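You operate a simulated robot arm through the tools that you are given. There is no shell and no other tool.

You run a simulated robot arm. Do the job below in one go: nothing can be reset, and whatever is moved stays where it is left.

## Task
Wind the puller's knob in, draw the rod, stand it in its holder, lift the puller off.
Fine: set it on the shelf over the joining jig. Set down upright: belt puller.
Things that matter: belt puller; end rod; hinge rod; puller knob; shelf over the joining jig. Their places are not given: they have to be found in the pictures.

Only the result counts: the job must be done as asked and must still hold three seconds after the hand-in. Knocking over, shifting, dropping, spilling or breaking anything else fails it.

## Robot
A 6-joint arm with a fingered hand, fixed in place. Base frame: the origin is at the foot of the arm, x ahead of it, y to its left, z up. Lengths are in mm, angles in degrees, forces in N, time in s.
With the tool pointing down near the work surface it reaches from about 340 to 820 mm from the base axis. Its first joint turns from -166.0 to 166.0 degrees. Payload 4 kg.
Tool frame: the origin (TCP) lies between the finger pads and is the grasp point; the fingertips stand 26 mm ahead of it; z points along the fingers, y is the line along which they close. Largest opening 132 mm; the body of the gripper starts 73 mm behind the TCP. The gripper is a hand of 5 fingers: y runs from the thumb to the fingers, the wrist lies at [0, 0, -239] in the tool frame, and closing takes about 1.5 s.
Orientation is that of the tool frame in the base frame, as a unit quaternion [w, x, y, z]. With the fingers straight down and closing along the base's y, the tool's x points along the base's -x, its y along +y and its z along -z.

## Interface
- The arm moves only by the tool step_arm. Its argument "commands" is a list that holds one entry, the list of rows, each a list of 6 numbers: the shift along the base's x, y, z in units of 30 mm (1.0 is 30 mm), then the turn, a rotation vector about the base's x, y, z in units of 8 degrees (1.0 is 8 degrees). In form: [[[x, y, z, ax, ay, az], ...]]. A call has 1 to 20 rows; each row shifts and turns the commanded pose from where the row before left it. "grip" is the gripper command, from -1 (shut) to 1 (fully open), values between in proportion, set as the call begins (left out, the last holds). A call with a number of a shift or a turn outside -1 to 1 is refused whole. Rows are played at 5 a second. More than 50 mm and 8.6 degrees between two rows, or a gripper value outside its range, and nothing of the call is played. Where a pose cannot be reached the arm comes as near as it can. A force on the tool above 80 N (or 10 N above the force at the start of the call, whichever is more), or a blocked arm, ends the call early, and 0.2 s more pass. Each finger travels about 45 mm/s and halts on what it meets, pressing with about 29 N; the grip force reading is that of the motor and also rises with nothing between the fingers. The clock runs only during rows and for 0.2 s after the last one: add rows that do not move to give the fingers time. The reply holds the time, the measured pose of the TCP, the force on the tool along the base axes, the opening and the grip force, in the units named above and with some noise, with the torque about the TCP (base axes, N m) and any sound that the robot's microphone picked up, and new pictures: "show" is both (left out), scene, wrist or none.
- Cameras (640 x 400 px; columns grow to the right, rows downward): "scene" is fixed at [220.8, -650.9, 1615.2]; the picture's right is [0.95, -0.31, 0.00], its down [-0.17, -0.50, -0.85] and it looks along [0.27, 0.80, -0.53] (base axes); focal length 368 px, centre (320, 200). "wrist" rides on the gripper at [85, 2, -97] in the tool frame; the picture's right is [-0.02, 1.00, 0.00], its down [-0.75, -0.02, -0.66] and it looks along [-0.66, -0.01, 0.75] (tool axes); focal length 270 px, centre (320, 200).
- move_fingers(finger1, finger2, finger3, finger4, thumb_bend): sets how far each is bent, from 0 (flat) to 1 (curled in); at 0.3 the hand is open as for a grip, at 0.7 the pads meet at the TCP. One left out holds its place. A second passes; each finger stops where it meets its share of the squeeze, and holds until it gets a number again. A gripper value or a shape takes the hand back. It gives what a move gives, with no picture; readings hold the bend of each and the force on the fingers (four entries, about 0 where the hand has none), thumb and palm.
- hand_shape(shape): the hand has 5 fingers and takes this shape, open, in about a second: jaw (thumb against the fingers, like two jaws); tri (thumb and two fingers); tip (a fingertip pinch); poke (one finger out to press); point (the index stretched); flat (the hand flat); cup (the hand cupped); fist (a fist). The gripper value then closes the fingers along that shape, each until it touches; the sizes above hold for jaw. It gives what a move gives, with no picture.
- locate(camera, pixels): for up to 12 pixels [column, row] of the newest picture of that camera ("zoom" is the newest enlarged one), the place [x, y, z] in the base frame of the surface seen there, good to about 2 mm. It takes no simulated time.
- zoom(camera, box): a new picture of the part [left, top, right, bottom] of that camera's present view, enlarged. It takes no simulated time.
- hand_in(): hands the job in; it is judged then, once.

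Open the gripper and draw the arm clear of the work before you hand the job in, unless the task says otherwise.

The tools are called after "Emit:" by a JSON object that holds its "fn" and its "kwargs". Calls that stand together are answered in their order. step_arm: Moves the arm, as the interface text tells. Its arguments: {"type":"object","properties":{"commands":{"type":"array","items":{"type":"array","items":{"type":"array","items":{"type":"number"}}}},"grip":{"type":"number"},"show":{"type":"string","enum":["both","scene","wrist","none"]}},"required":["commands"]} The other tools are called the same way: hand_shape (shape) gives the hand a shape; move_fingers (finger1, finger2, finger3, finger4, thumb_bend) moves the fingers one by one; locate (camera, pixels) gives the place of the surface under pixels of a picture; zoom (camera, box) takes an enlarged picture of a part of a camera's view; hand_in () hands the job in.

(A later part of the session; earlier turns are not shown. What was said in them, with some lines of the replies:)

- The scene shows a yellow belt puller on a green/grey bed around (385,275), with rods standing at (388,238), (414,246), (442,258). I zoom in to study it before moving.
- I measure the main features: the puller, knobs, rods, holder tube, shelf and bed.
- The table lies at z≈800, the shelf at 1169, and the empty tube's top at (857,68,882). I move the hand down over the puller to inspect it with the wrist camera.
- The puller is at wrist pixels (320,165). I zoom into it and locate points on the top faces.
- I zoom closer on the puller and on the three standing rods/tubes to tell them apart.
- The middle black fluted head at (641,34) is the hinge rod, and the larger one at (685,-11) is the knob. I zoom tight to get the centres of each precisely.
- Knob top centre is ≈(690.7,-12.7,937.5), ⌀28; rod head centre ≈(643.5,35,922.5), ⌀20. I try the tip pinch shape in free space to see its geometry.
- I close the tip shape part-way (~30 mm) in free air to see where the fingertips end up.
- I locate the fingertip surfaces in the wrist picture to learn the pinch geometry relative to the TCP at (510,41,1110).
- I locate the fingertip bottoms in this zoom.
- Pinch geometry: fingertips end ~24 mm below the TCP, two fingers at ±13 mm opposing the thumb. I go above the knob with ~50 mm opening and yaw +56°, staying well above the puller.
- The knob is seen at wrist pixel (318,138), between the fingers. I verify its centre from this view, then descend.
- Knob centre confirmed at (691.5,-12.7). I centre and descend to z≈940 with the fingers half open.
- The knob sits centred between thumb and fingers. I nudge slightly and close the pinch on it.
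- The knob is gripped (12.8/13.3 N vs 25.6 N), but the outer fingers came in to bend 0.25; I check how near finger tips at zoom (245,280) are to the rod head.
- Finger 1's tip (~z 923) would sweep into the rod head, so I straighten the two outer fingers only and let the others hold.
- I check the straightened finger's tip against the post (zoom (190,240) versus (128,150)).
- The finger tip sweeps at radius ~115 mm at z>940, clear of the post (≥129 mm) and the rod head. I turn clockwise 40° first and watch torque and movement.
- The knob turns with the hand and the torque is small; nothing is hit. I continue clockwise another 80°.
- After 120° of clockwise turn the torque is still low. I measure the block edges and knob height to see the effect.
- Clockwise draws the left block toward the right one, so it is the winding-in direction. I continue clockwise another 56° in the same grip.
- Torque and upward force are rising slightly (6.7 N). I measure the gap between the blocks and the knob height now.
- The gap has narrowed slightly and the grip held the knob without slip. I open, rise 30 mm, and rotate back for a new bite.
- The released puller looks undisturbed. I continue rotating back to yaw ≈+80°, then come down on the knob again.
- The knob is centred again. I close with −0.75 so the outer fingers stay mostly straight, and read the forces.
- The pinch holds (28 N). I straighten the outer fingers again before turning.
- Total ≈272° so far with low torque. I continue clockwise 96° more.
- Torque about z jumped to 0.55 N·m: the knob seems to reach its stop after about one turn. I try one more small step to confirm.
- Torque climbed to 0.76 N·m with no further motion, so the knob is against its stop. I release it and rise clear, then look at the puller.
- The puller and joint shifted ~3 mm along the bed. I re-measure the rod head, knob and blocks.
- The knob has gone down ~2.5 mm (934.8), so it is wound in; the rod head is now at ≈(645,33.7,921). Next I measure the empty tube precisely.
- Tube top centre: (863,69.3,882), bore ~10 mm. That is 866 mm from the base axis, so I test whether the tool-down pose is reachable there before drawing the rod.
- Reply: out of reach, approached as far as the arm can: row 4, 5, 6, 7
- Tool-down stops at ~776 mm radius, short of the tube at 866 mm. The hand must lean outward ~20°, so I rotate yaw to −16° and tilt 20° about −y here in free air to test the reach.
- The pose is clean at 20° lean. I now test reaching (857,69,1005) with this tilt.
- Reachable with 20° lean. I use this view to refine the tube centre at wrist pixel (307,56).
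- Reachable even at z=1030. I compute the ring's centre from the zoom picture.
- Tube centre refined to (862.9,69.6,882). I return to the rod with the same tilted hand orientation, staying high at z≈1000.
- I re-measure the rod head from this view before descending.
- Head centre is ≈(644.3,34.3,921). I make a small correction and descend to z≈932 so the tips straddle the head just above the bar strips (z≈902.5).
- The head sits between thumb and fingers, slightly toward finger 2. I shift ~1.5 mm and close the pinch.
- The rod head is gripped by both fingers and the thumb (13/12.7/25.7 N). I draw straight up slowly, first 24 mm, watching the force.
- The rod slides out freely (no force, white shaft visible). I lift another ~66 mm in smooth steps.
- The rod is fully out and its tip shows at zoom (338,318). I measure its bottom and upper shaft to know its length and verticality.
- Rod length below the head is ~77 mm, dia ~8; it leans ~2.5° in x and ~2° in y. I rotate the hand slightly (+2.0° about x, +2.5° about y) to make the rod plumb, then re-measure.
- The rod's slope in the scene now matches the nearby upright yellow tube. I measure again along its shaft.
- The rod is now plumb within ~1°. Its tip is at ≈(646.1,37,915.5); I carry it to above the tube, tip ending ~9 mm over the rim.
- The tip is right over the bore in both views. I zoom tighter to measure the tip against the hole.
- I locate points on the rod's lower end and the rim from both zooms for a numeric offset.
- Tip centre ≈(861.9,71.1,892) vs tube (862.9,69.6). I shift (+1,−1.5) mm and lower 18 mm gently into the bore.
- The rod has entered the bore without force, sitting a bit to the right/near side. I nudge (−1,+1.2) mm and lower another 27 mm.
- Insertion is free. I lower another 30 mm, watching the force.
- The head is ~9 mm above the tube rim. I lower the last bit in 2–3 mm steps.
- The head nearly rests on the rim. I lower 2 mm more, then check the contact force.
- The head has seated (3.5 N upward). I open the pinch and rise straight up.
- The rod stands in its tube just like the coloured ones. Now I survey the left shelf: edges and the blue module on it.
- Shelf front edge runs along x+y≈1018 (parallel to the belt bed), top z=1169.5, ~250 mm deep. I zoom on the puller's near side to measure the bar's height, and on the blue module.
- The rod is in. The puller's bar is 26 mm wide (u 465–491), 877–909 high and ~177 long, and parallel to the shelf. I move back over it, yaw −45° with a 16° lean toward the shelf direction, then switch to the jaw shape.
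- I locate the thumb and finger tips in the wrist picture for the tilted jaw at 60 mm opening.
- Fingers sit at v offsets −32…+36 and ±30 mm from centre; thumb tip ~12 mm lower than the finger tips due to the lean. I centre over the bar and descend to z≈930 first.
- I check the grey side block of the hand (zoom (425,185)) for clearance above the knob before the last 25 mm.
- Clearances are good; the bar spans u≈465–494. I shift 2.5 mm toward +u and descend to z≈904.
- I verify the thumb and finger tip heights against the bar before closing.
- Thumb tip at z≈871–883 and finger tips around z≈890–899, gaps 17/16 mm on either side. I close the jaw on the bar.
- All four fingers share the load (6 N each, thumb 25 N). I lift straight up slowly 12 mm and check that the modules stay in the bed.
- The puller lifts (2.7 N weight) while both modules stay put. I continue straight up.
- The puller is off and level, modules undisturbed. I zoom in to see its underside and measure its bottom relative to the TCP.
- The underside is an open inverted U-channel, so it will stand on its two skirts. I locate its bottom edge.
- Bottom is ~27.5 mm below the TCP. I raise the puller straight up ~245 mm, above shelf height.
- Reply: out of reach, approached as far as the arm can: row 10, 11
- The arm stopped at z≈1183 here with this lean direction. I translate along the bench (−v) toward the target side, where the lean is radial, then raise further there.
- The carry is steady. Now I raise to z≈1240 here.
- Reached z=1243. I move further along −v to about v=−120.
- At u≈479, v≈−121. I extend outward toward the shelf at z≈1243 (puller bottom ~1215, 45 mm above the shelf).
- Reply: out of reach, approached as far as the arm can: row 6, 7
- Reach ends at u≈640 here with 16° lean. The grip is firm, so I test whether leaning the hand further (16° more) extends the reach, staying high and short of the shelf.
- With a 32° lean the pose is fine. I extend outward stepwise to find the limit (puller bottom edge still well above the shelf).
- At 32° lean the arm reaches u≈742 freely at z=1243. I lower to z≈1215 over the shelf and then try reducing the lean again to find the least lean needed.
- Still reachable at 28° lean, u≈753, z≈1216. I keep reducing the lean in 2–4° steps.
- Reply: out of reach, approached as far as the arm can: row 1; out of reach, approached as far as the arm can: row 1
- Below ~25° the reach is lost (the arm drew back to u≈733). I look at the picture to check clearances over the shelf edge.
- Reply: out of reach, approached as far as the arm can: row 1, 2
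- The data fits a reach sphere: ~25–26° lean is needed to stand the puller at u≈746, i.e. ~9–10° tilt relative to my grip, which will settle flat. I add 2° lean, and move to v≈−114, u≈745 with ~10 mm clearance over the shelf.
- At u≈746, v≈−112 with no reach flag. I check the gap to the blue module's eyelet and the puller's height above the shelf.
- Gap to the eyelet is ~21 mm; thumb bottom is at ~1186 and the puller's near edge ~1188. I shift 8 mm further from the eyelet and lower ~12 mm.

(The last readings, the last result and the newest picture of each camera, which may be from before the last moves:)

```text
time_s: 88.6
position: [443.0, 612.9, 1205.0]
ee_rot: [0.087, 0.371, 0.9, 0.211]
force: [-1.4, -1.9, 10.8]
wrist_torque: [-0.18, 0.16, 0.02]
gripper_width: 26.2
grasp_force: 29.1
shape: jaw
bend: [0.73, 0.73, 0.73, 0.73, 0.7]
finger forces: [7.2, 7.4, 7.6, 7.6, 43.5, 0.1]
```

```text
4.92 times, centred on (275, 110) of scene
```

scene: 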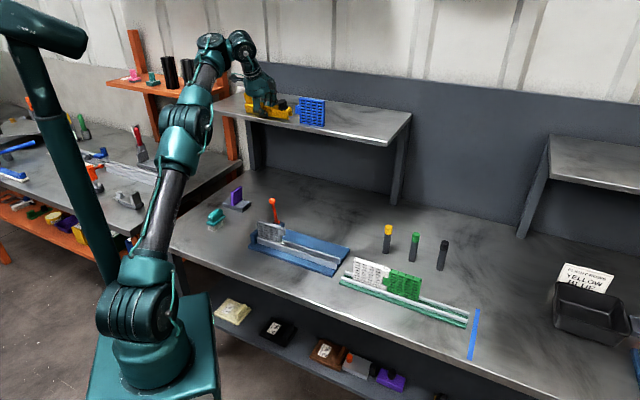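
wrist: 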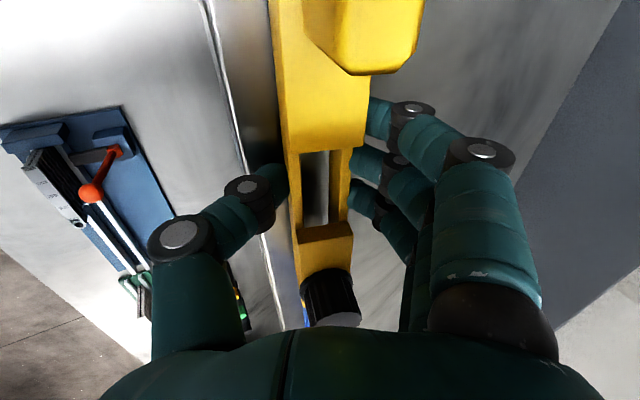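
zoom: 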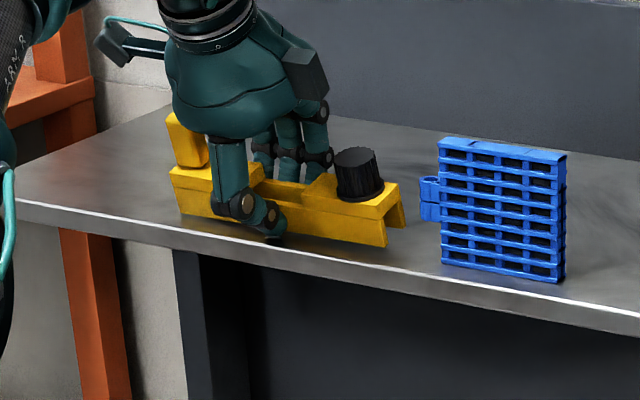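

Contact: +13.7 N upward and the thumb force rose to 43 N – the thumb tip touches the shelf. I measure the puller's edge height now.

Emit:
{"fn": "locate", "kwargs": {"camera": "zoom", "pixels": [[383, 243], [384, 230], [403, 222], [310, 230], [310, 222], [275, 235], [268, 230], [175, 210], [178, 200], [400, 195], [420, 215], [330, 236]]}}

Emit:
{"fn": "zoom", "kwargs": {"camera": "scene", "box": [240, 95, 300, 130]}}

```text
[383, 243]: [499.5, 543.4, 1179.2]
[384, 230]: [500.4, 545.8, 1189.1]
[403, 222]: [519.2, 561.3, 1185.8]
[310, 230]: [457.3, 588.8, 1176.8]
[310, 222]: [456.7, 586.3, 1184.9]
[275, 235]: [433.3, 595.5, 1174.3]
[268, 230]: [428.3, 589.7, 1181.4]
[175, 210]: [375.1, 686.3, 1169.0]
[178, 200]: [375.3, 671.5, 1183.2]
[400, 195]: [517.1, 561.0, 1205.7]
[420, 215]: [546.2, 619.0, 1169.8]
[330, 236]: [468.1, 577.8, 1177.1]
```

```text
10.67 times, centred on (270, 112) of scene
```

zoom: 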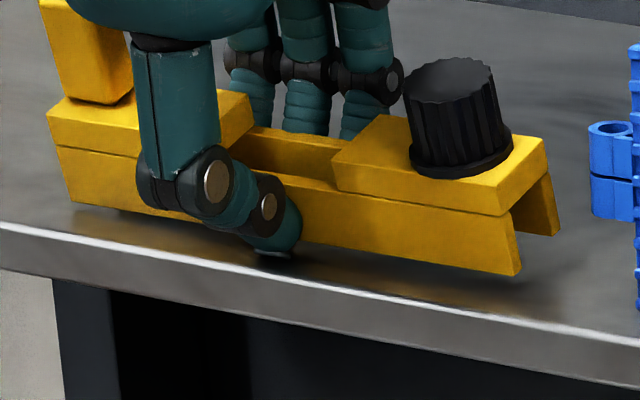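

The thumb tip rests on the shelf with the puller's near edge only ~6.5 mm above it. I raise 2 mm to unload the contact first.

Emit:
{"fn": "step_arm", "kwargs": {"commands": [[[0, 0, 0.07, 0, 0, 0], [0, 0, 0, 0, 0, 0]]], "show": "none"}}

```text
time_s: 89.2
position: [443.5, 614.0, 1206.0]
ee_rot: [0.087, 0.372, 0.9, 0.21]
force: [0.1, -0.9, 0.2]
wrist_torque: [-0.06, 0.05, -0.01]
gripper_width: 26.4
grasp_force: 29.3
shape: jaw
bend: [0.73, 0.73, 0.73, 0.73, 0.7]
finger forces: [6.7, 6.8, 7.0, 6.9, 31.9, 0.1]
```

Only ~3 N of contact remains. I now release gradually: first a ~1 mm-per-side opening (to 28.5 mm) with a tiny raise so the puller slides down guided between thumb and fingers.

Emit:
{"fn": "step_arm", "kwargs": {"commands": [[[0, 0, 0.03, 0, 0, 0], [0, 0, 0, 0, 0, 0], [0, 0, 0, 0, 0, 0]]], "grip": -0.568}}

Emit:
{"fn": "zoom", "kwargs": {"camera": "scene", "box": [240, 95, 300, 130]}}

```text
time_s: 90.0
position: [442.6, 613.8, 1206.2]
ee_rot: [0.086, 0.371, 0.901, 0.209]
force: [0.8, 0.5, -0.5]
wrist_torque: [-0.01, 0.02, 0.01]
gripper_width: 28.7
grasp_force: 0.1
shape: jaw
bend: [0.73, 0.73, 0.73, 0.73, 0.7]
finger forces: [0.2, 0.1, 0.2, 0.2, 1.7, 0.0]
```

scene: 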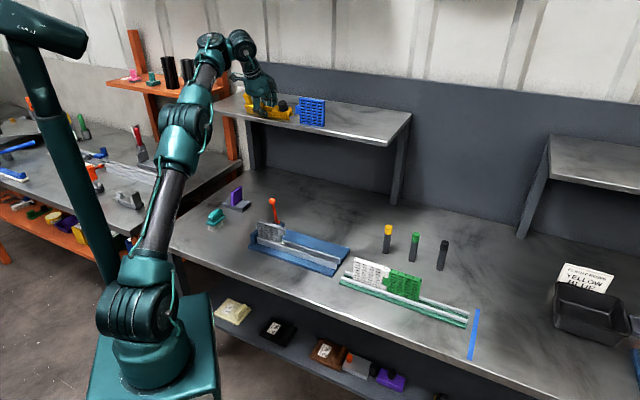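
wrist: 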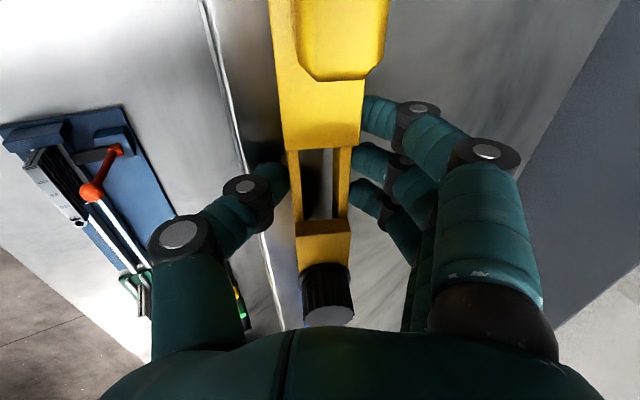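

```text
10.67 times, centred on (270, 112) of scene
```

zoom: 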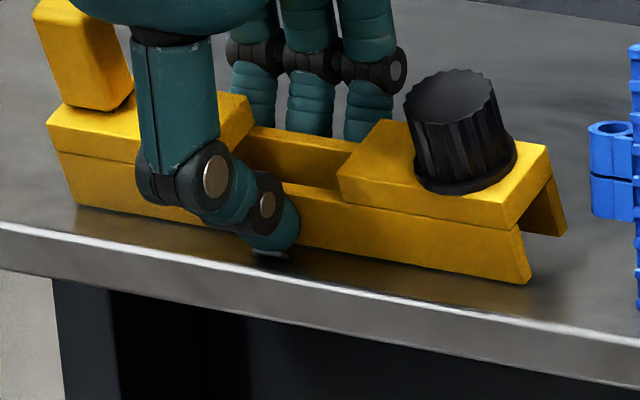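

The puller has slid down and rests lightly on the thumb (1.7 N). I measure its present tilt from its edges.

Emit:
{"fn": "locate", "kwargs": {"camera": "zoom", "pixels": [[526, 278], [517, 232], [505, 222], [548, 148], [562, 230], [400, 250], [395, 215], [350, 185], [375, 125], [80, 203], [55, 160], [450, 95]]}}

Emit:
{"fn": "zoom", "kwargs": {"camera": "wrist", "box": [200, 0, 480, 340]}}

```text
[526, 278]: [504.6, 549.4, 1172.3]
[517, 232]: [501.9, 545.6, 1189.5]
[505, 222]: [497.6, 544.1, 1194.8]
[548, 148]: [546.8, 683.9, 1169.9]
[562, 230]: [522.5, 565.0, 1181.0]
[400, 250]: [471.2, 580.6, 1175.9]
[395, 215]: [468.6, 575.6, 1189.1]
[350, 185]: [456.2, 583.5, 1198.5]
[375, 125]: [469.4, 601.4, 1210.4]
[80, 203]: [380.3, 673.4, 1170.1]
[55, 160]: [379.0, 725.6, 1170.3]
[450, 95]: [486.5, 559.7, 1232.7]
```

```text
1.18 times, centred on (340, 170) of wrist
```

zoom: 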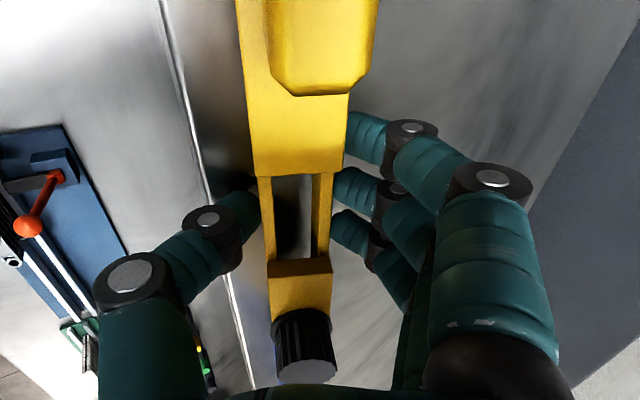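

The puller's near edge is on the shelf at u≈746 and it leans ~20° against the fingers (0.8 N), gravity tending to set it flat. I open further in small steps, raising slightly so the thumb does not press the shelf.

Emit:
{"fn": "step_arm", "kwargs": {"commands": [[[0, 0, 0.055, 0, 0, 0], [0, 0, 0, 0, 0, 0], [0, 0, 0, 0, 0, 0]]], "grip": -0.46}}

Emit:
{"fn": "zoom", "kwargs": {"camera": "scene", "box": [240, 95, 300, 130]}}

```text
time_s: 90.8
position: [441.6, 613.4, 1209.1]
ee_rot: [0.086, 0.371, 0.9, 0.209]
force: [0.3, 0.6, -0.4]
wrist_torque: [-0.03, 0.0, 0.0]
gripper_width: 35.4
grasp_force: 0.1
shape: jaw
bend: [0.73, 0.73, 0.73, 0.73, 0.7]
finger forces: [0.3, 0.1, 0.0, 0.2, 0.0, 0.0]
```

scene: 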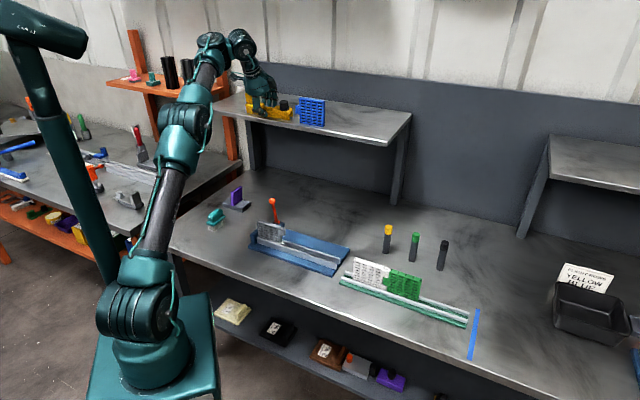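
wrist: 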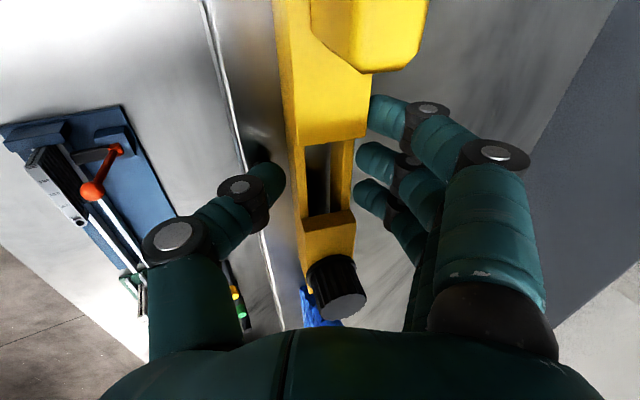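

```text
10.67 times, centred on (270, 112) of scene
```

zoom: 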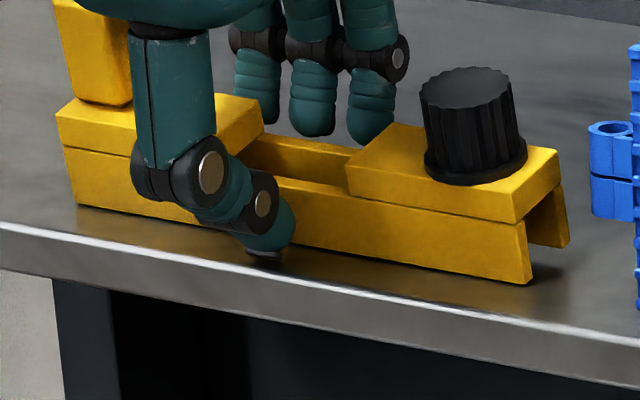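

It is rotating upright as the fingers give way. I open another step to ~44 mm with a 2 mm raise.

Emit:
{"fn": "step_arm", "kwargs": {"commands": [[[0, 0, 0.06, 0, 0, 0], [0, 0, 0, 0, 0, 0], [0, 0, 0, 0, 0, 0]]], "grip": -0.34}}

Emit:
{"fn": "zoom", "kwargs": {"camera": "scene", "box": [240, 95, 300, 130]}}

Emit:
{"fn": "locate", "kwargs": {"camera": "zoom", "pixels": [[526, 272], [520, 228], [565, 235], [400, 245], [400, 215], [350, 180], [80, 200], [70, 150], [470, 90], [320, 130], [270, 250], [560, 160]]}}

```text
time_s: 91.6
position: [441.8, 612.0, 1210.2]
ee_rot: [0.086, 0.372, 0.9, 0.21]
force: [0.8, 0.4, -0.3]
wrist_torque: [0.0, 0.01, 0.03]
gripper_width: 42.9
grasp_force: 0.1
shape: jaw
bend: [0.73, 0.73, 0.73, 0.73, 0.7]
finger forces: [0.3, 0.1, 0.0, 0.2, 0.0, 0.0]
```

scene: 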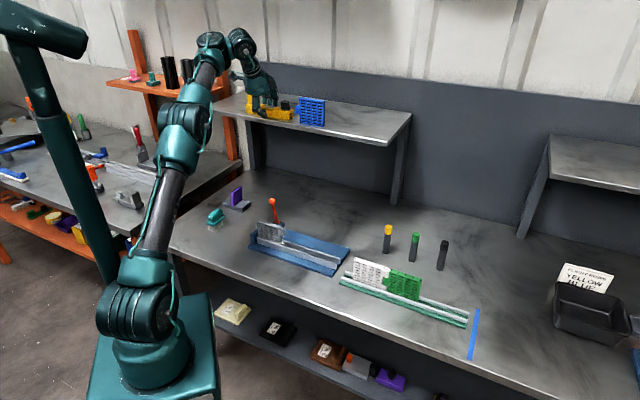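
wrist: 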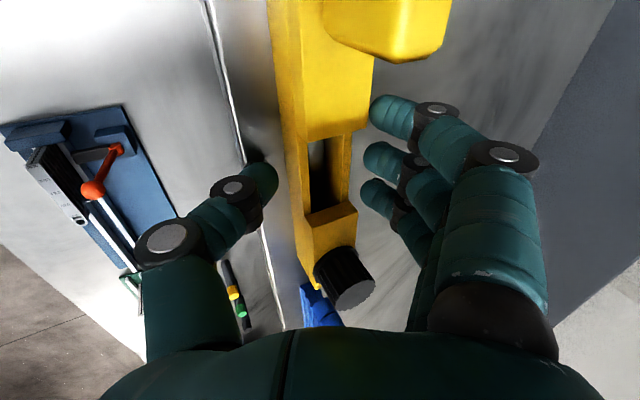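

```text
10.67 times, centred on (270, 112) of scene
```

zoom: 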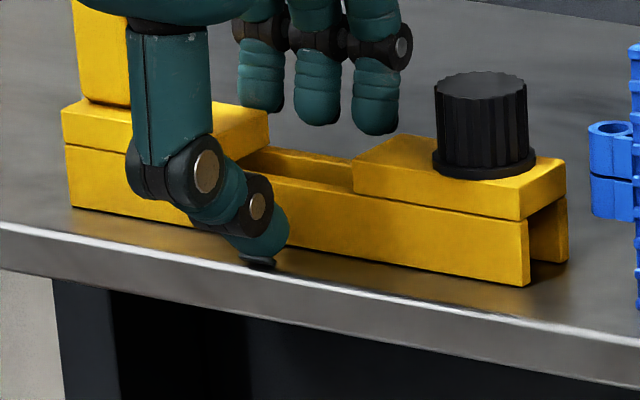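

```text
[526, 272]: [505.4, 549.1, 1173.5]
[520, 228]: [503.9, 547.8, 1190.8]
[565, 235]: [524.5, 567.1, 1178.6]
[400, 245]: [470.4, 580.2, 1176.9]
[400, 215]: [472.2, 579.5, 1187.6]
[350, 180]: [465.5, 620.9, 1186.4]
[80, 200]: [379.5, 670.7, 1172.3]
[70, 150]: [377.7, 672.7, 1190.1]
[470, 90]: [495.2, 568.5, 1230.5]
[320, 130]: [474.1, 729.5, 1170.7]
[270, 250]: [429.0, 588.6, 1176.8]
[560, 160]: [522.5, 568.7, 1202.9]
```

Almost flat now (knob upright). I open one more step to ~56 mm with a small raise.

Emit:
{"fn": "step_arm", "kwargs": {"commands": [[[0, 0, 0.1, 0, 0, 0], [0, 0, 0, 0, 0, 0], [0, 0, 0, 0, 0, 0], [0, 0, 0, 0, 0, 0]]], "grip": -0.15}}

Emit:
{"fn": "zoom", "kwargs": {"camera": "scene", "box": [240, 95, 300, 130]}}

Emit:
{"fn": "locate", "kwargs": {"camera": "zoom", "pixels": [[526, 275], [520, 228], [565, 245], [400, 245], [400, 215], [480, 90], [480, 160], [80, 200], [70, 155], [562, 165], [270, 245], [380, 130]]}}

```text
time_s: 92.6
position: [442.5, 611.9, 1212.6]
ee_rot: [0.086, 0.372, 0.9, 0.211]
force: [1.1, 0.0, 0.3]
wrist_torque: [0.02, -0.02, 0.0]
gripper_width: 55.2
grasp_force: 0.1
shape: jaw
bend: [0.73, 0.73, 0.73, 0.73, 0.7]
finger forces: [0.0, 0.0, 0.1, 0.0, 0.0, 0.0]
```

scene: 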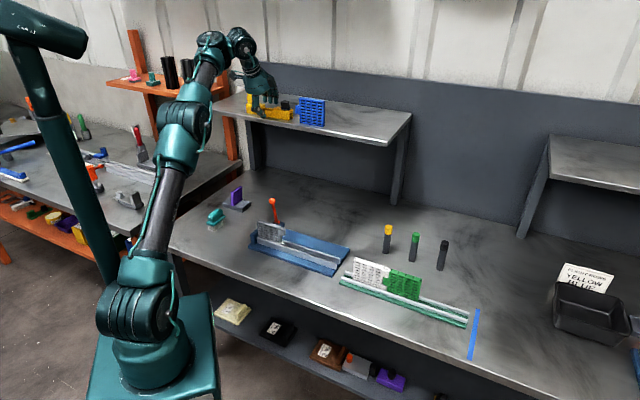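
wrist: 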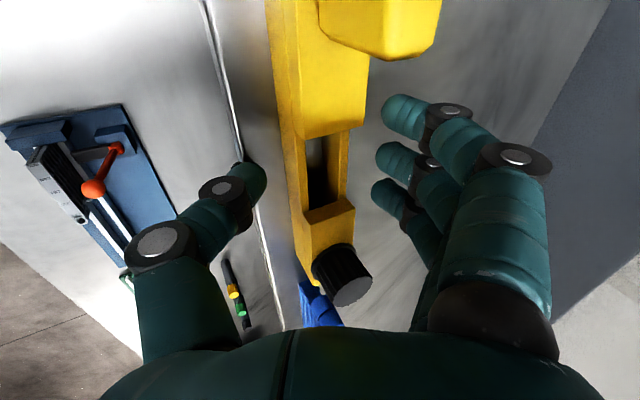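

```text
10.67 times, centred on (270, 112) of scene
```

zoom: 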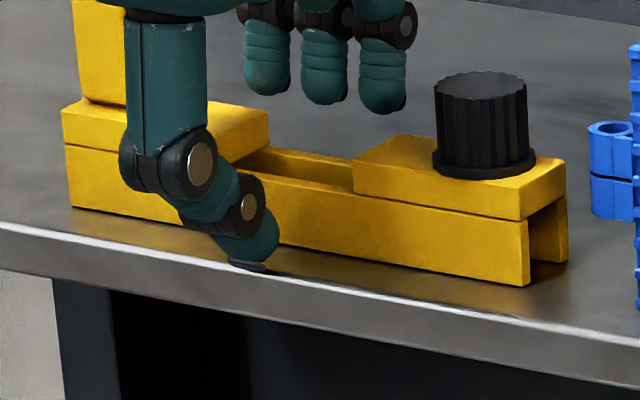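

```text
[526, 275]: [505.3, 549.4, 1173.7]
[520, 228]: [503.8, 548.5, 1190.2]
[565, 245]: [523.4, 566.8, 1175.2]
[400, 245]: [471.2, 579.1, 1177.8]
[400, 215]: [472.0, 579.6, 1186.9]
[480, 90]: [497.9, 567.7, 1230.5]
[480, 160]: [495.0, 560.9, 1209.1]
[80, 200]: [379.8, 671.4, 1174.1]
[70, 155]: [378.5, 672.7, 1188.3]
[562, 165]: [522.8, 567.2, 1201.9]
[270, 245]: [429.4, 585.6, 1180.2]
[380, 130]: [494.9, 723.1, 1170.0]
```

The puller stands flat and upright on the shelf, fingers all free. I retreat inward and up together in small steps so the fingers pass above the blocks (top z≈1202).

Emit:
{"fn": "step_arm", "kwargs": {"commands": [[[-0.07, -0.07, 0.1, 0, 0, 0], [-0.09, -0.09, 0.1, 0, 0, 0], [-0.09, -0.09, 0.1, 0, 0, 0], [-0.09, -0.09, 0.1, 0, 0, 0], [0, 0, 0, 0, 0, 0]]]}}

Emit:
{"fn": "zoom", "kwargs": {"camera": "scene", "box": [240, 95, 300, 130]}}

```text
time_s: 93.8
position: [431.3, 602.0, 1224.5]
ee_rot: [0.086, 0.371, 0.901, 0.209]
force: [-0.4, 0.1, 0.5]
wrist_torque: [0.0, 0.01, 0.02]
gripper_width: 55.3
grasp_force: 0.1
shape: jaw
bend: [0.73, 0.73, 0.73, 0.73, 0.7]
finger forces: [0.0, 0.0, 0.1, 0.0, 0.1, 0.0]
```

scene: 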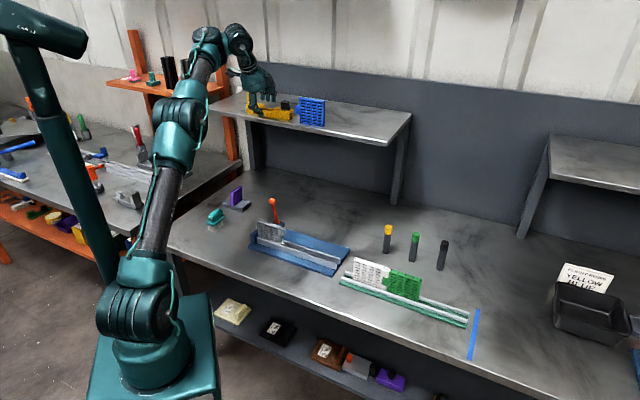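
wrist: 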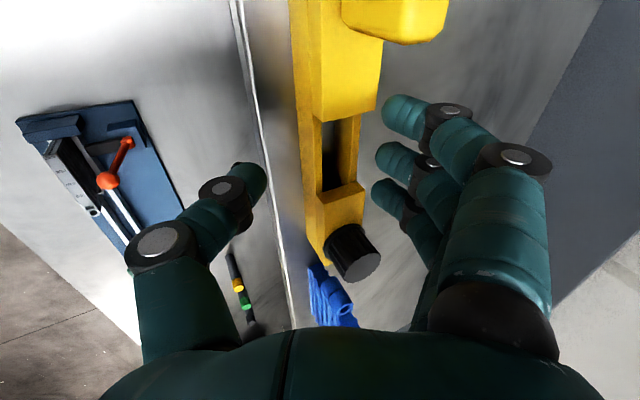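

```text
10.67 times, centred on (270, 112) of scene
```

zoom: 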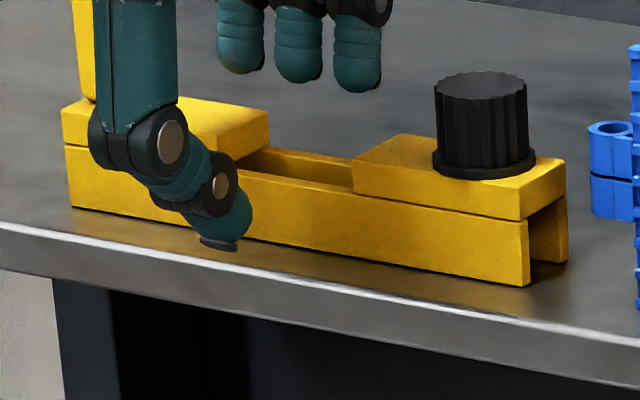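

Puller unmoved; no contact. I check the finger tip heights before they cross above the blocks.

Emit:
{"fn": "locate", "kwargs": {"camera": "zoom", "pixels": [[357, 88], [298, 78], [240, 68], [357, 75], [225, 240], [200, 120], [400, 150], [230, 130]]}}

```text
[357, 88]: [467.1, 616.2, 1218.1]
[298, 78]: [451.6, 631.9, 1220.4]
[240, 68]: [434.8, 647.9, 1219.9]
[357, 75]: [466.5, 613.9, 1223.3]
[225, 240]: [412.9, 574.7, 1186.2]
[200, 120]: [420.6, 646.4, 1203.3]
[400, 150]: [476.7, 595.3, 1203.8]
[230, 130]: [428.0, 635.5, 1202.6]
```

Finger tips are at z≈1217, 14 mm above the block tops. I continue retreating inward and upward.

Emit:
{"fn": "step_arm", "kwargs": {"commands": [[[-0.15, -0.15, 0.15, 0, 0, 0], [-0.2, -0.2, 0.2, 0, 0, 0], [-0.25, -0.25, 0.2, 0, 0, 0], [-0.3, -0.3, 0.2, 0, 0, 0], [-0.4, -0.4, 0.2, 0, 0, 0], [-0.5, -0.5, 0.2, 0, 0, 0], [-0.6, -0.6, 0.2, 0, 0, 0], [-0.7, -0.7, 0, 0, 0, 0], [-0.7, -0.7, 0, 0, 0, 0], [0, 0, 0, 0, 0, 0]]]}}

Emit:
{"fn": "zoom", "kwargs": {"camera": "scene", "box": [220, 80, 340, 150]}}

```text
time_s: 96.0
position: [329.3, 510.3, 1301.8]
ee_rot: [0.086, 0.372, 0.9, 0.208]
force: [-0.1, 0.0, 0.2]
wrist_torque: [0.0, 0.01, -0.02]
gripper_width: 55.3
grasp_force: 0.0
shape: jaw
bend: [0.73, 0.73, 0.73, 0.73, 0.7]
finger forces: [0.0, 0.1, 0.0, 0.0, 0.1, 0.0]
out of reach, approached as far as the arm can: row 7, 8, 9
```

scene: 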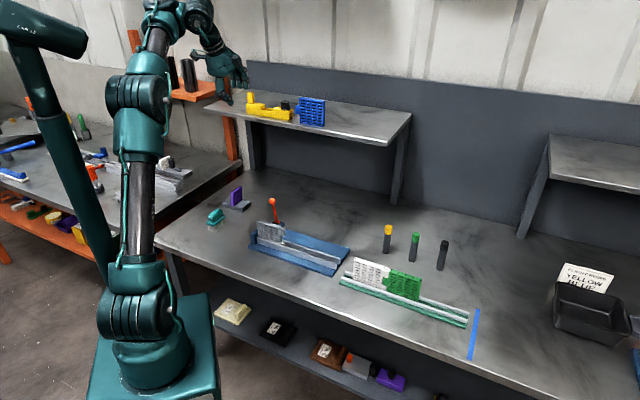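
wrist: 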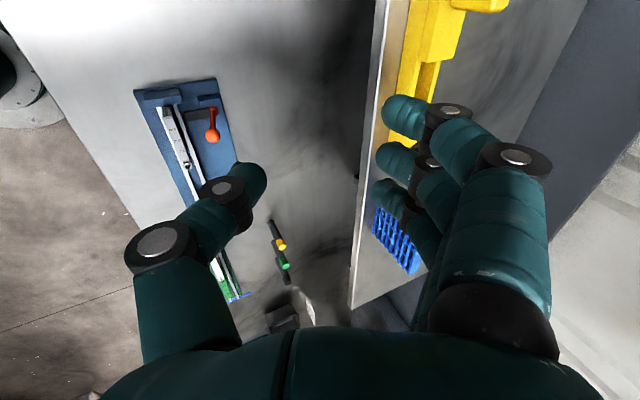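

```text
5.33 times, centred on (280, 115) of scene
```

zoom: 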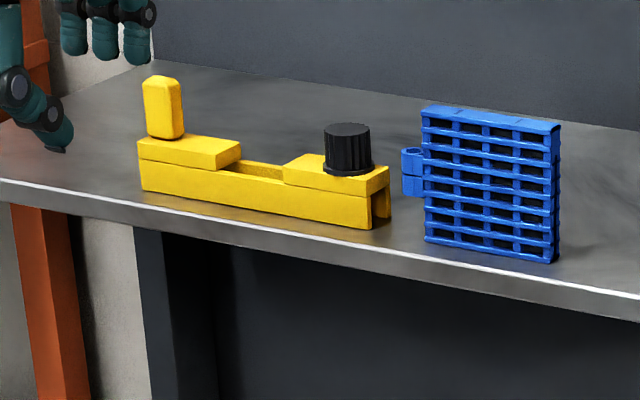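

The puller stands upright on the shelf next to the blue module, untouched. I draw the arm back toward its start area, undo the lean and open the hand fully.

Emit:
{"fn": "step_arm", "kwargs": {"commands": [[[0, -0.5, -0.2, -0.287, 0.287, 0], [0, -0.7, -0.1, -0.287, 0.287, 0], [0, -0.7, 0, -0.287, 0.287, 0], [0, -0.7, 0, -0.287, 0.287, 0], [0.1, -0.8, 0, -0.287, 0.287, 0], [0.1, -0.8, 0, -0.287, 0.287, 0], [0.1, -0.8, 0, -0.287, 0.287, 0], [0.1, -0.8, 0, -0.287, 0.287, 0], [0.1, -0.8, 0, 0, 0, 0], [0.1, -0.8, 0, 0, 0, 0], [0, 0, 0, 0, 0, 0]]], "grip": 1}}

Emit:
{"fn": "zoom", "kwargs": {"camera": "scene", "box": [330, 210, 490, 335]}}

Emit:
{"fn": "zoom", "kwargs": {"camera": "scene", "box": [190, 80, 430, 290]}}

```text
time_s: 98.4
position: [259.4, 282.4, 1259.7]
ee_rot: [-0.001, 0.381, 0.924, 0.002]
force: [0.1, -0.7, -0.1]
wrist_torque: [0.03, -0.03, 0.02]
gripper_width: 131.9
grasp_force: 0.0
shape: jaw
bend: [0.3, 0.3, 0.3, 0.3, 0.3]
finger forces: [0.1, 0.0, 0.1, 0.0, 0.0, 0.1]
out of reach, approached as far as the arm can: row 3, 4, 5, 6, 7
```

scene: 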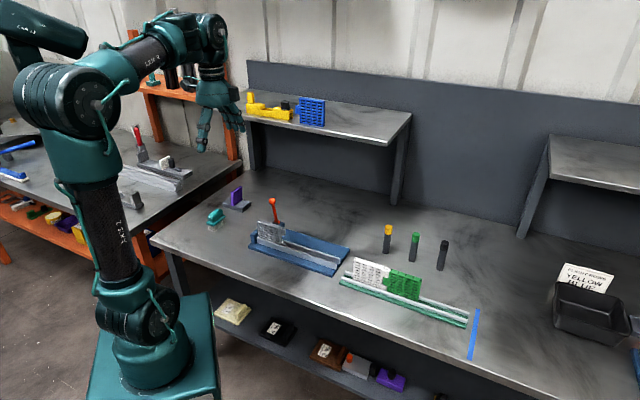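
wrist: 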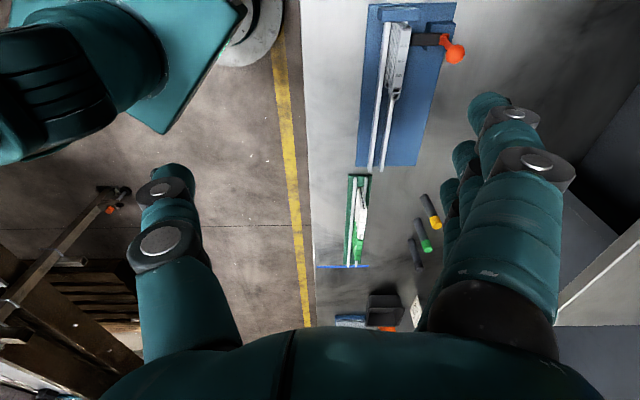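

```text
3.20 times, centred on (410, 272) of scene
```

zoom: 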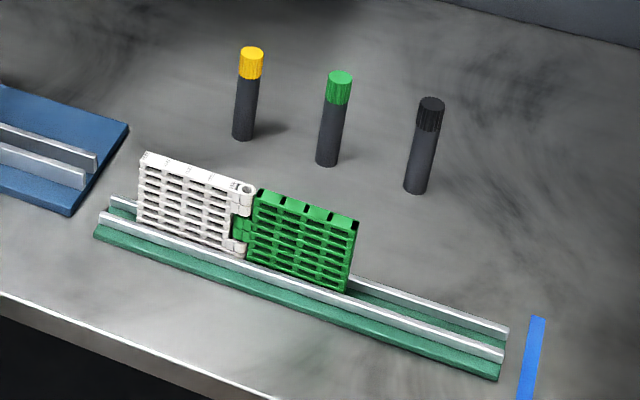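

```text
1.90 times, centred on (310, 185) of scene
```

zoom: 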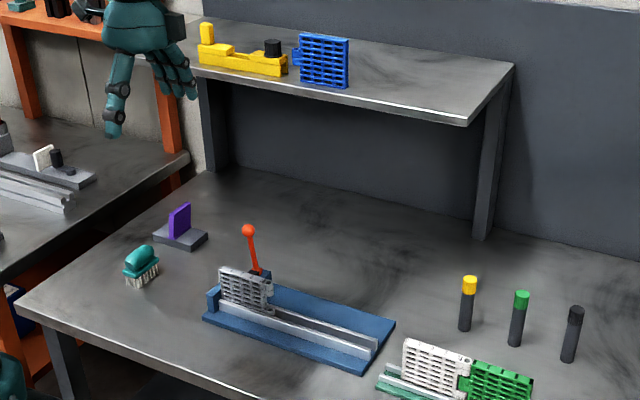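

The modules, rods and other items all look in place. For certainty about the shelf, I compare where the right-hand shelf begins relative to the belt bed and the blue lever jig.

Emit:
{"fn": "locate", "kwargs": {"camera": "scene", "pixels": [[552, 172], [560, 140], [620, 190], [250, 262], [345, 268], [275, 232], [350, 250], [255, 235], [345, 278], [466, 322], [360, 270], [273, 200]]}}

Emit:
{"fn": "zoom", "kwargs": {"camera": "scene", "box": [240, 190, 360, 280]}}

Emit:
{"fn": "zoom", "kwargs": {"camera": "scene", "box": [500, 120, 640, 400]}}

```text
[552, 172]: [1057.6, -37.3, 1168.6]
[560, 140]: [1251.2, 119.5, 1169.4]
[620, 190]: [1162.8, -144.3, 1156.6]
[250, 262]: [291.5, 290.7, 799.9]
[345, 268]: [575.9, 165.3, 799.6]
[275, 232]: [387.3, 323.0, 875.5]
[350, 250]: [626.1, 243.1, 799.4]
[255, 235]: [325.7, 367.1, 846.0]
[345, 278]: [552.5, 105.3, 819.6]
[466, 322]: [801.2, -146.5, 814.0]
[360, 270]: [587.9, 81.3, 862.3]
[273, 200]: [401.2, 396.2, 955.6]
```

```text
4.44 times, centred on (300, 235) of scene
```

zoom: 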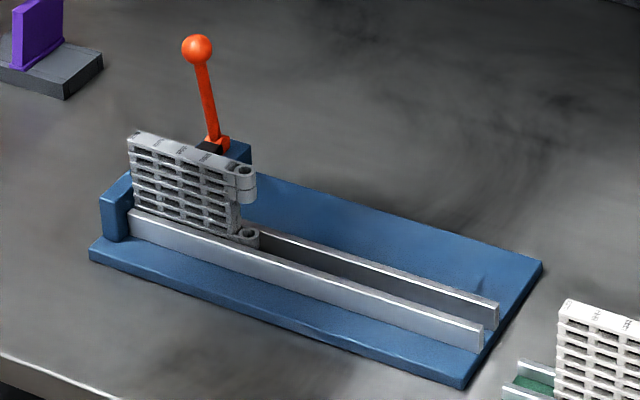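

```text
1.43 times, centred on (570, 260) of scene
```

zoom: 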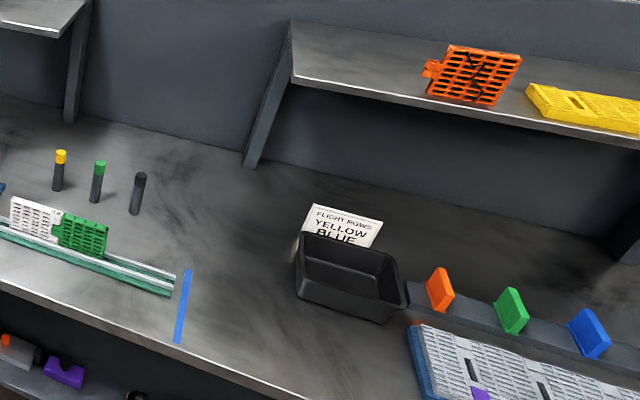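

The left shelf is the one above the blue lever (joining) jig; the right one lies far off over the flight bench. I move the open hand back to a neutral spot near the start, then take a last look.

Emit:
{"fn": "step_arm", "kwargs": {"commands": [[[0.6, -0.8, 0, 0, 0, 0], [0.6, -0.8, 0, 0, 0, 0], [0.6, -0.8, 0, 0, 0, 0], [0.6, -0.8, 0, 0, 0, 0], [0.6, -0.8, 0, 0, 0, 0], [0.6, -0.8, 0, 0, 0, 0], [0, 0, 0, 0, 0, 0], [0, 0, 0, 0, 0, 0]]], "grip": 1}}

Emit:
{"fn": "zoom", "kwargs": {"camera": "scene", "box": [220, 80, 340, 150]}}

Emit:
{"fn": "zoom", "kwargs": {"camera": "scene", "box": [330, 210, 490, 335]}}

```text
time_s: 100.2
position: [369.0, 139.5, 1261.6]
ee_rot: [0.001, 0.382, 0.924, 0.003]
force: [-0.5, 0.5, 0.2]
wrist_torque: [-0.03, 0.01, 0.0]
gripper_width: 131.8
grasp_force: 0.1
shape: jaw
bend: [0.3, 0.3, 0.3, 0.3, 0.3]
finger forces: [0.0, 0.0, 0.0, 0.1, 0.1, 0.0]
```

scene: 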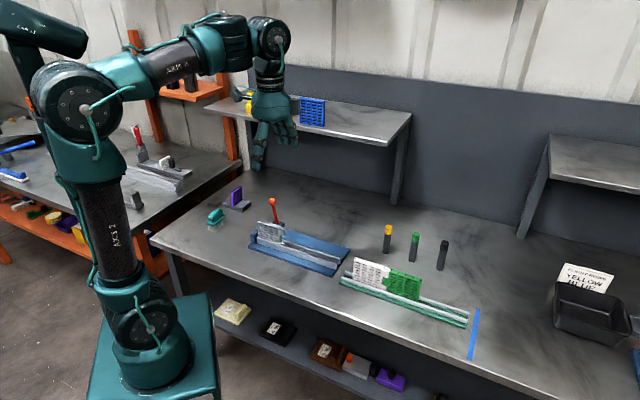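
wrist: 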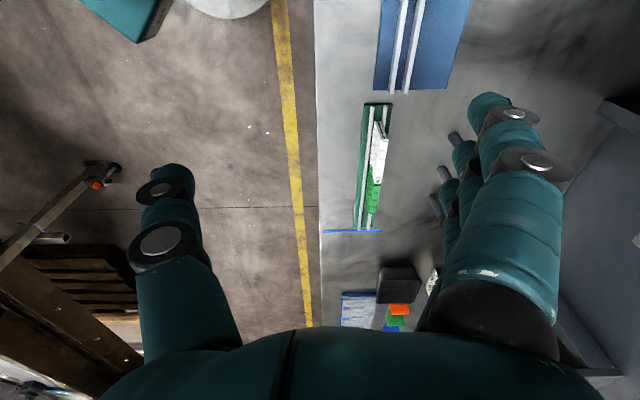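

```text
5.33 times, centred on (280, 115) of scene
```

zoom: 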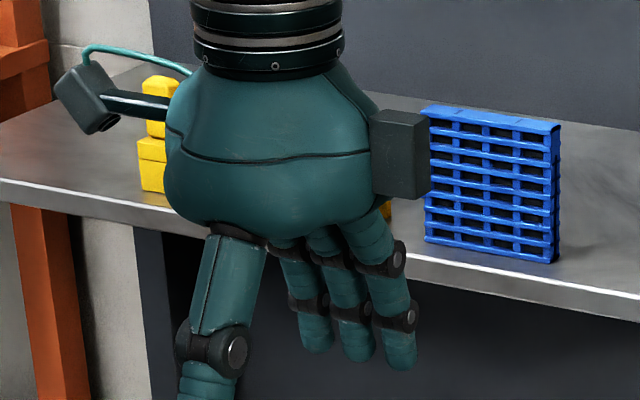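

```text
3.20 times, centred on (410, 272) of scene
```

zoom: 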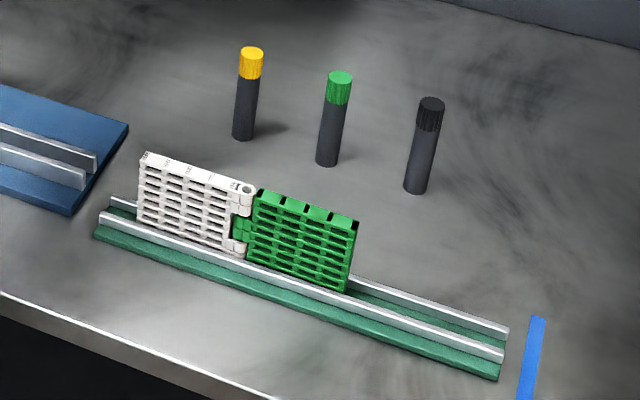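

The knob was wound to its stop. The hinge rod stands in its tube, and the puller was standing upright on the shelf when last in full view. The modules and other rods are in place, and the open hand is clear of everything. I hand the job in.

Emit:
{"fn": "hand_in", "kwargs": {}}

```text
The job is handed in.
```

I finished the job and handed it in; I don't have the result of the judging.

- **Knob:** I wound it clockwise about one full turn, until the torque rose and it stopped moving. By then it had dropped about 2.5 mm.
- **Rod:** I took the black-headed rod at the joint between the white and green modules as the hinge rod. It drew out with no resistance and now stands in the empty tube, its head seated on the rim like the other two.
- **Puller:** It lifted off cleanly and the modules stayed in the bed. It stands upright on the left-hand shelf, its near edge about 24 mm back from the shelf's front edge and about 30 mm from the blue module.
- **Shelf choice:** I took the blue jig with the red lever as the joining jig. The left shelf is the one above it, and the right-hand shelf was out of the arm's reach.

**Shelf placement:** the arm could only reach the shelf with the hand leaning, so the puller was about 10° off upright when I put it down. When I eased the grip it slid down about 7 mm and leaned to about 20° against the fingers. It then settled flat as I opened them in small steps.

During the work the joined belt and puller moved about 3 mm along the bed. Nothing else looked disturbed in the last pictures. In the final one the hand partly hides the puller; it was upright and still in the view just before.
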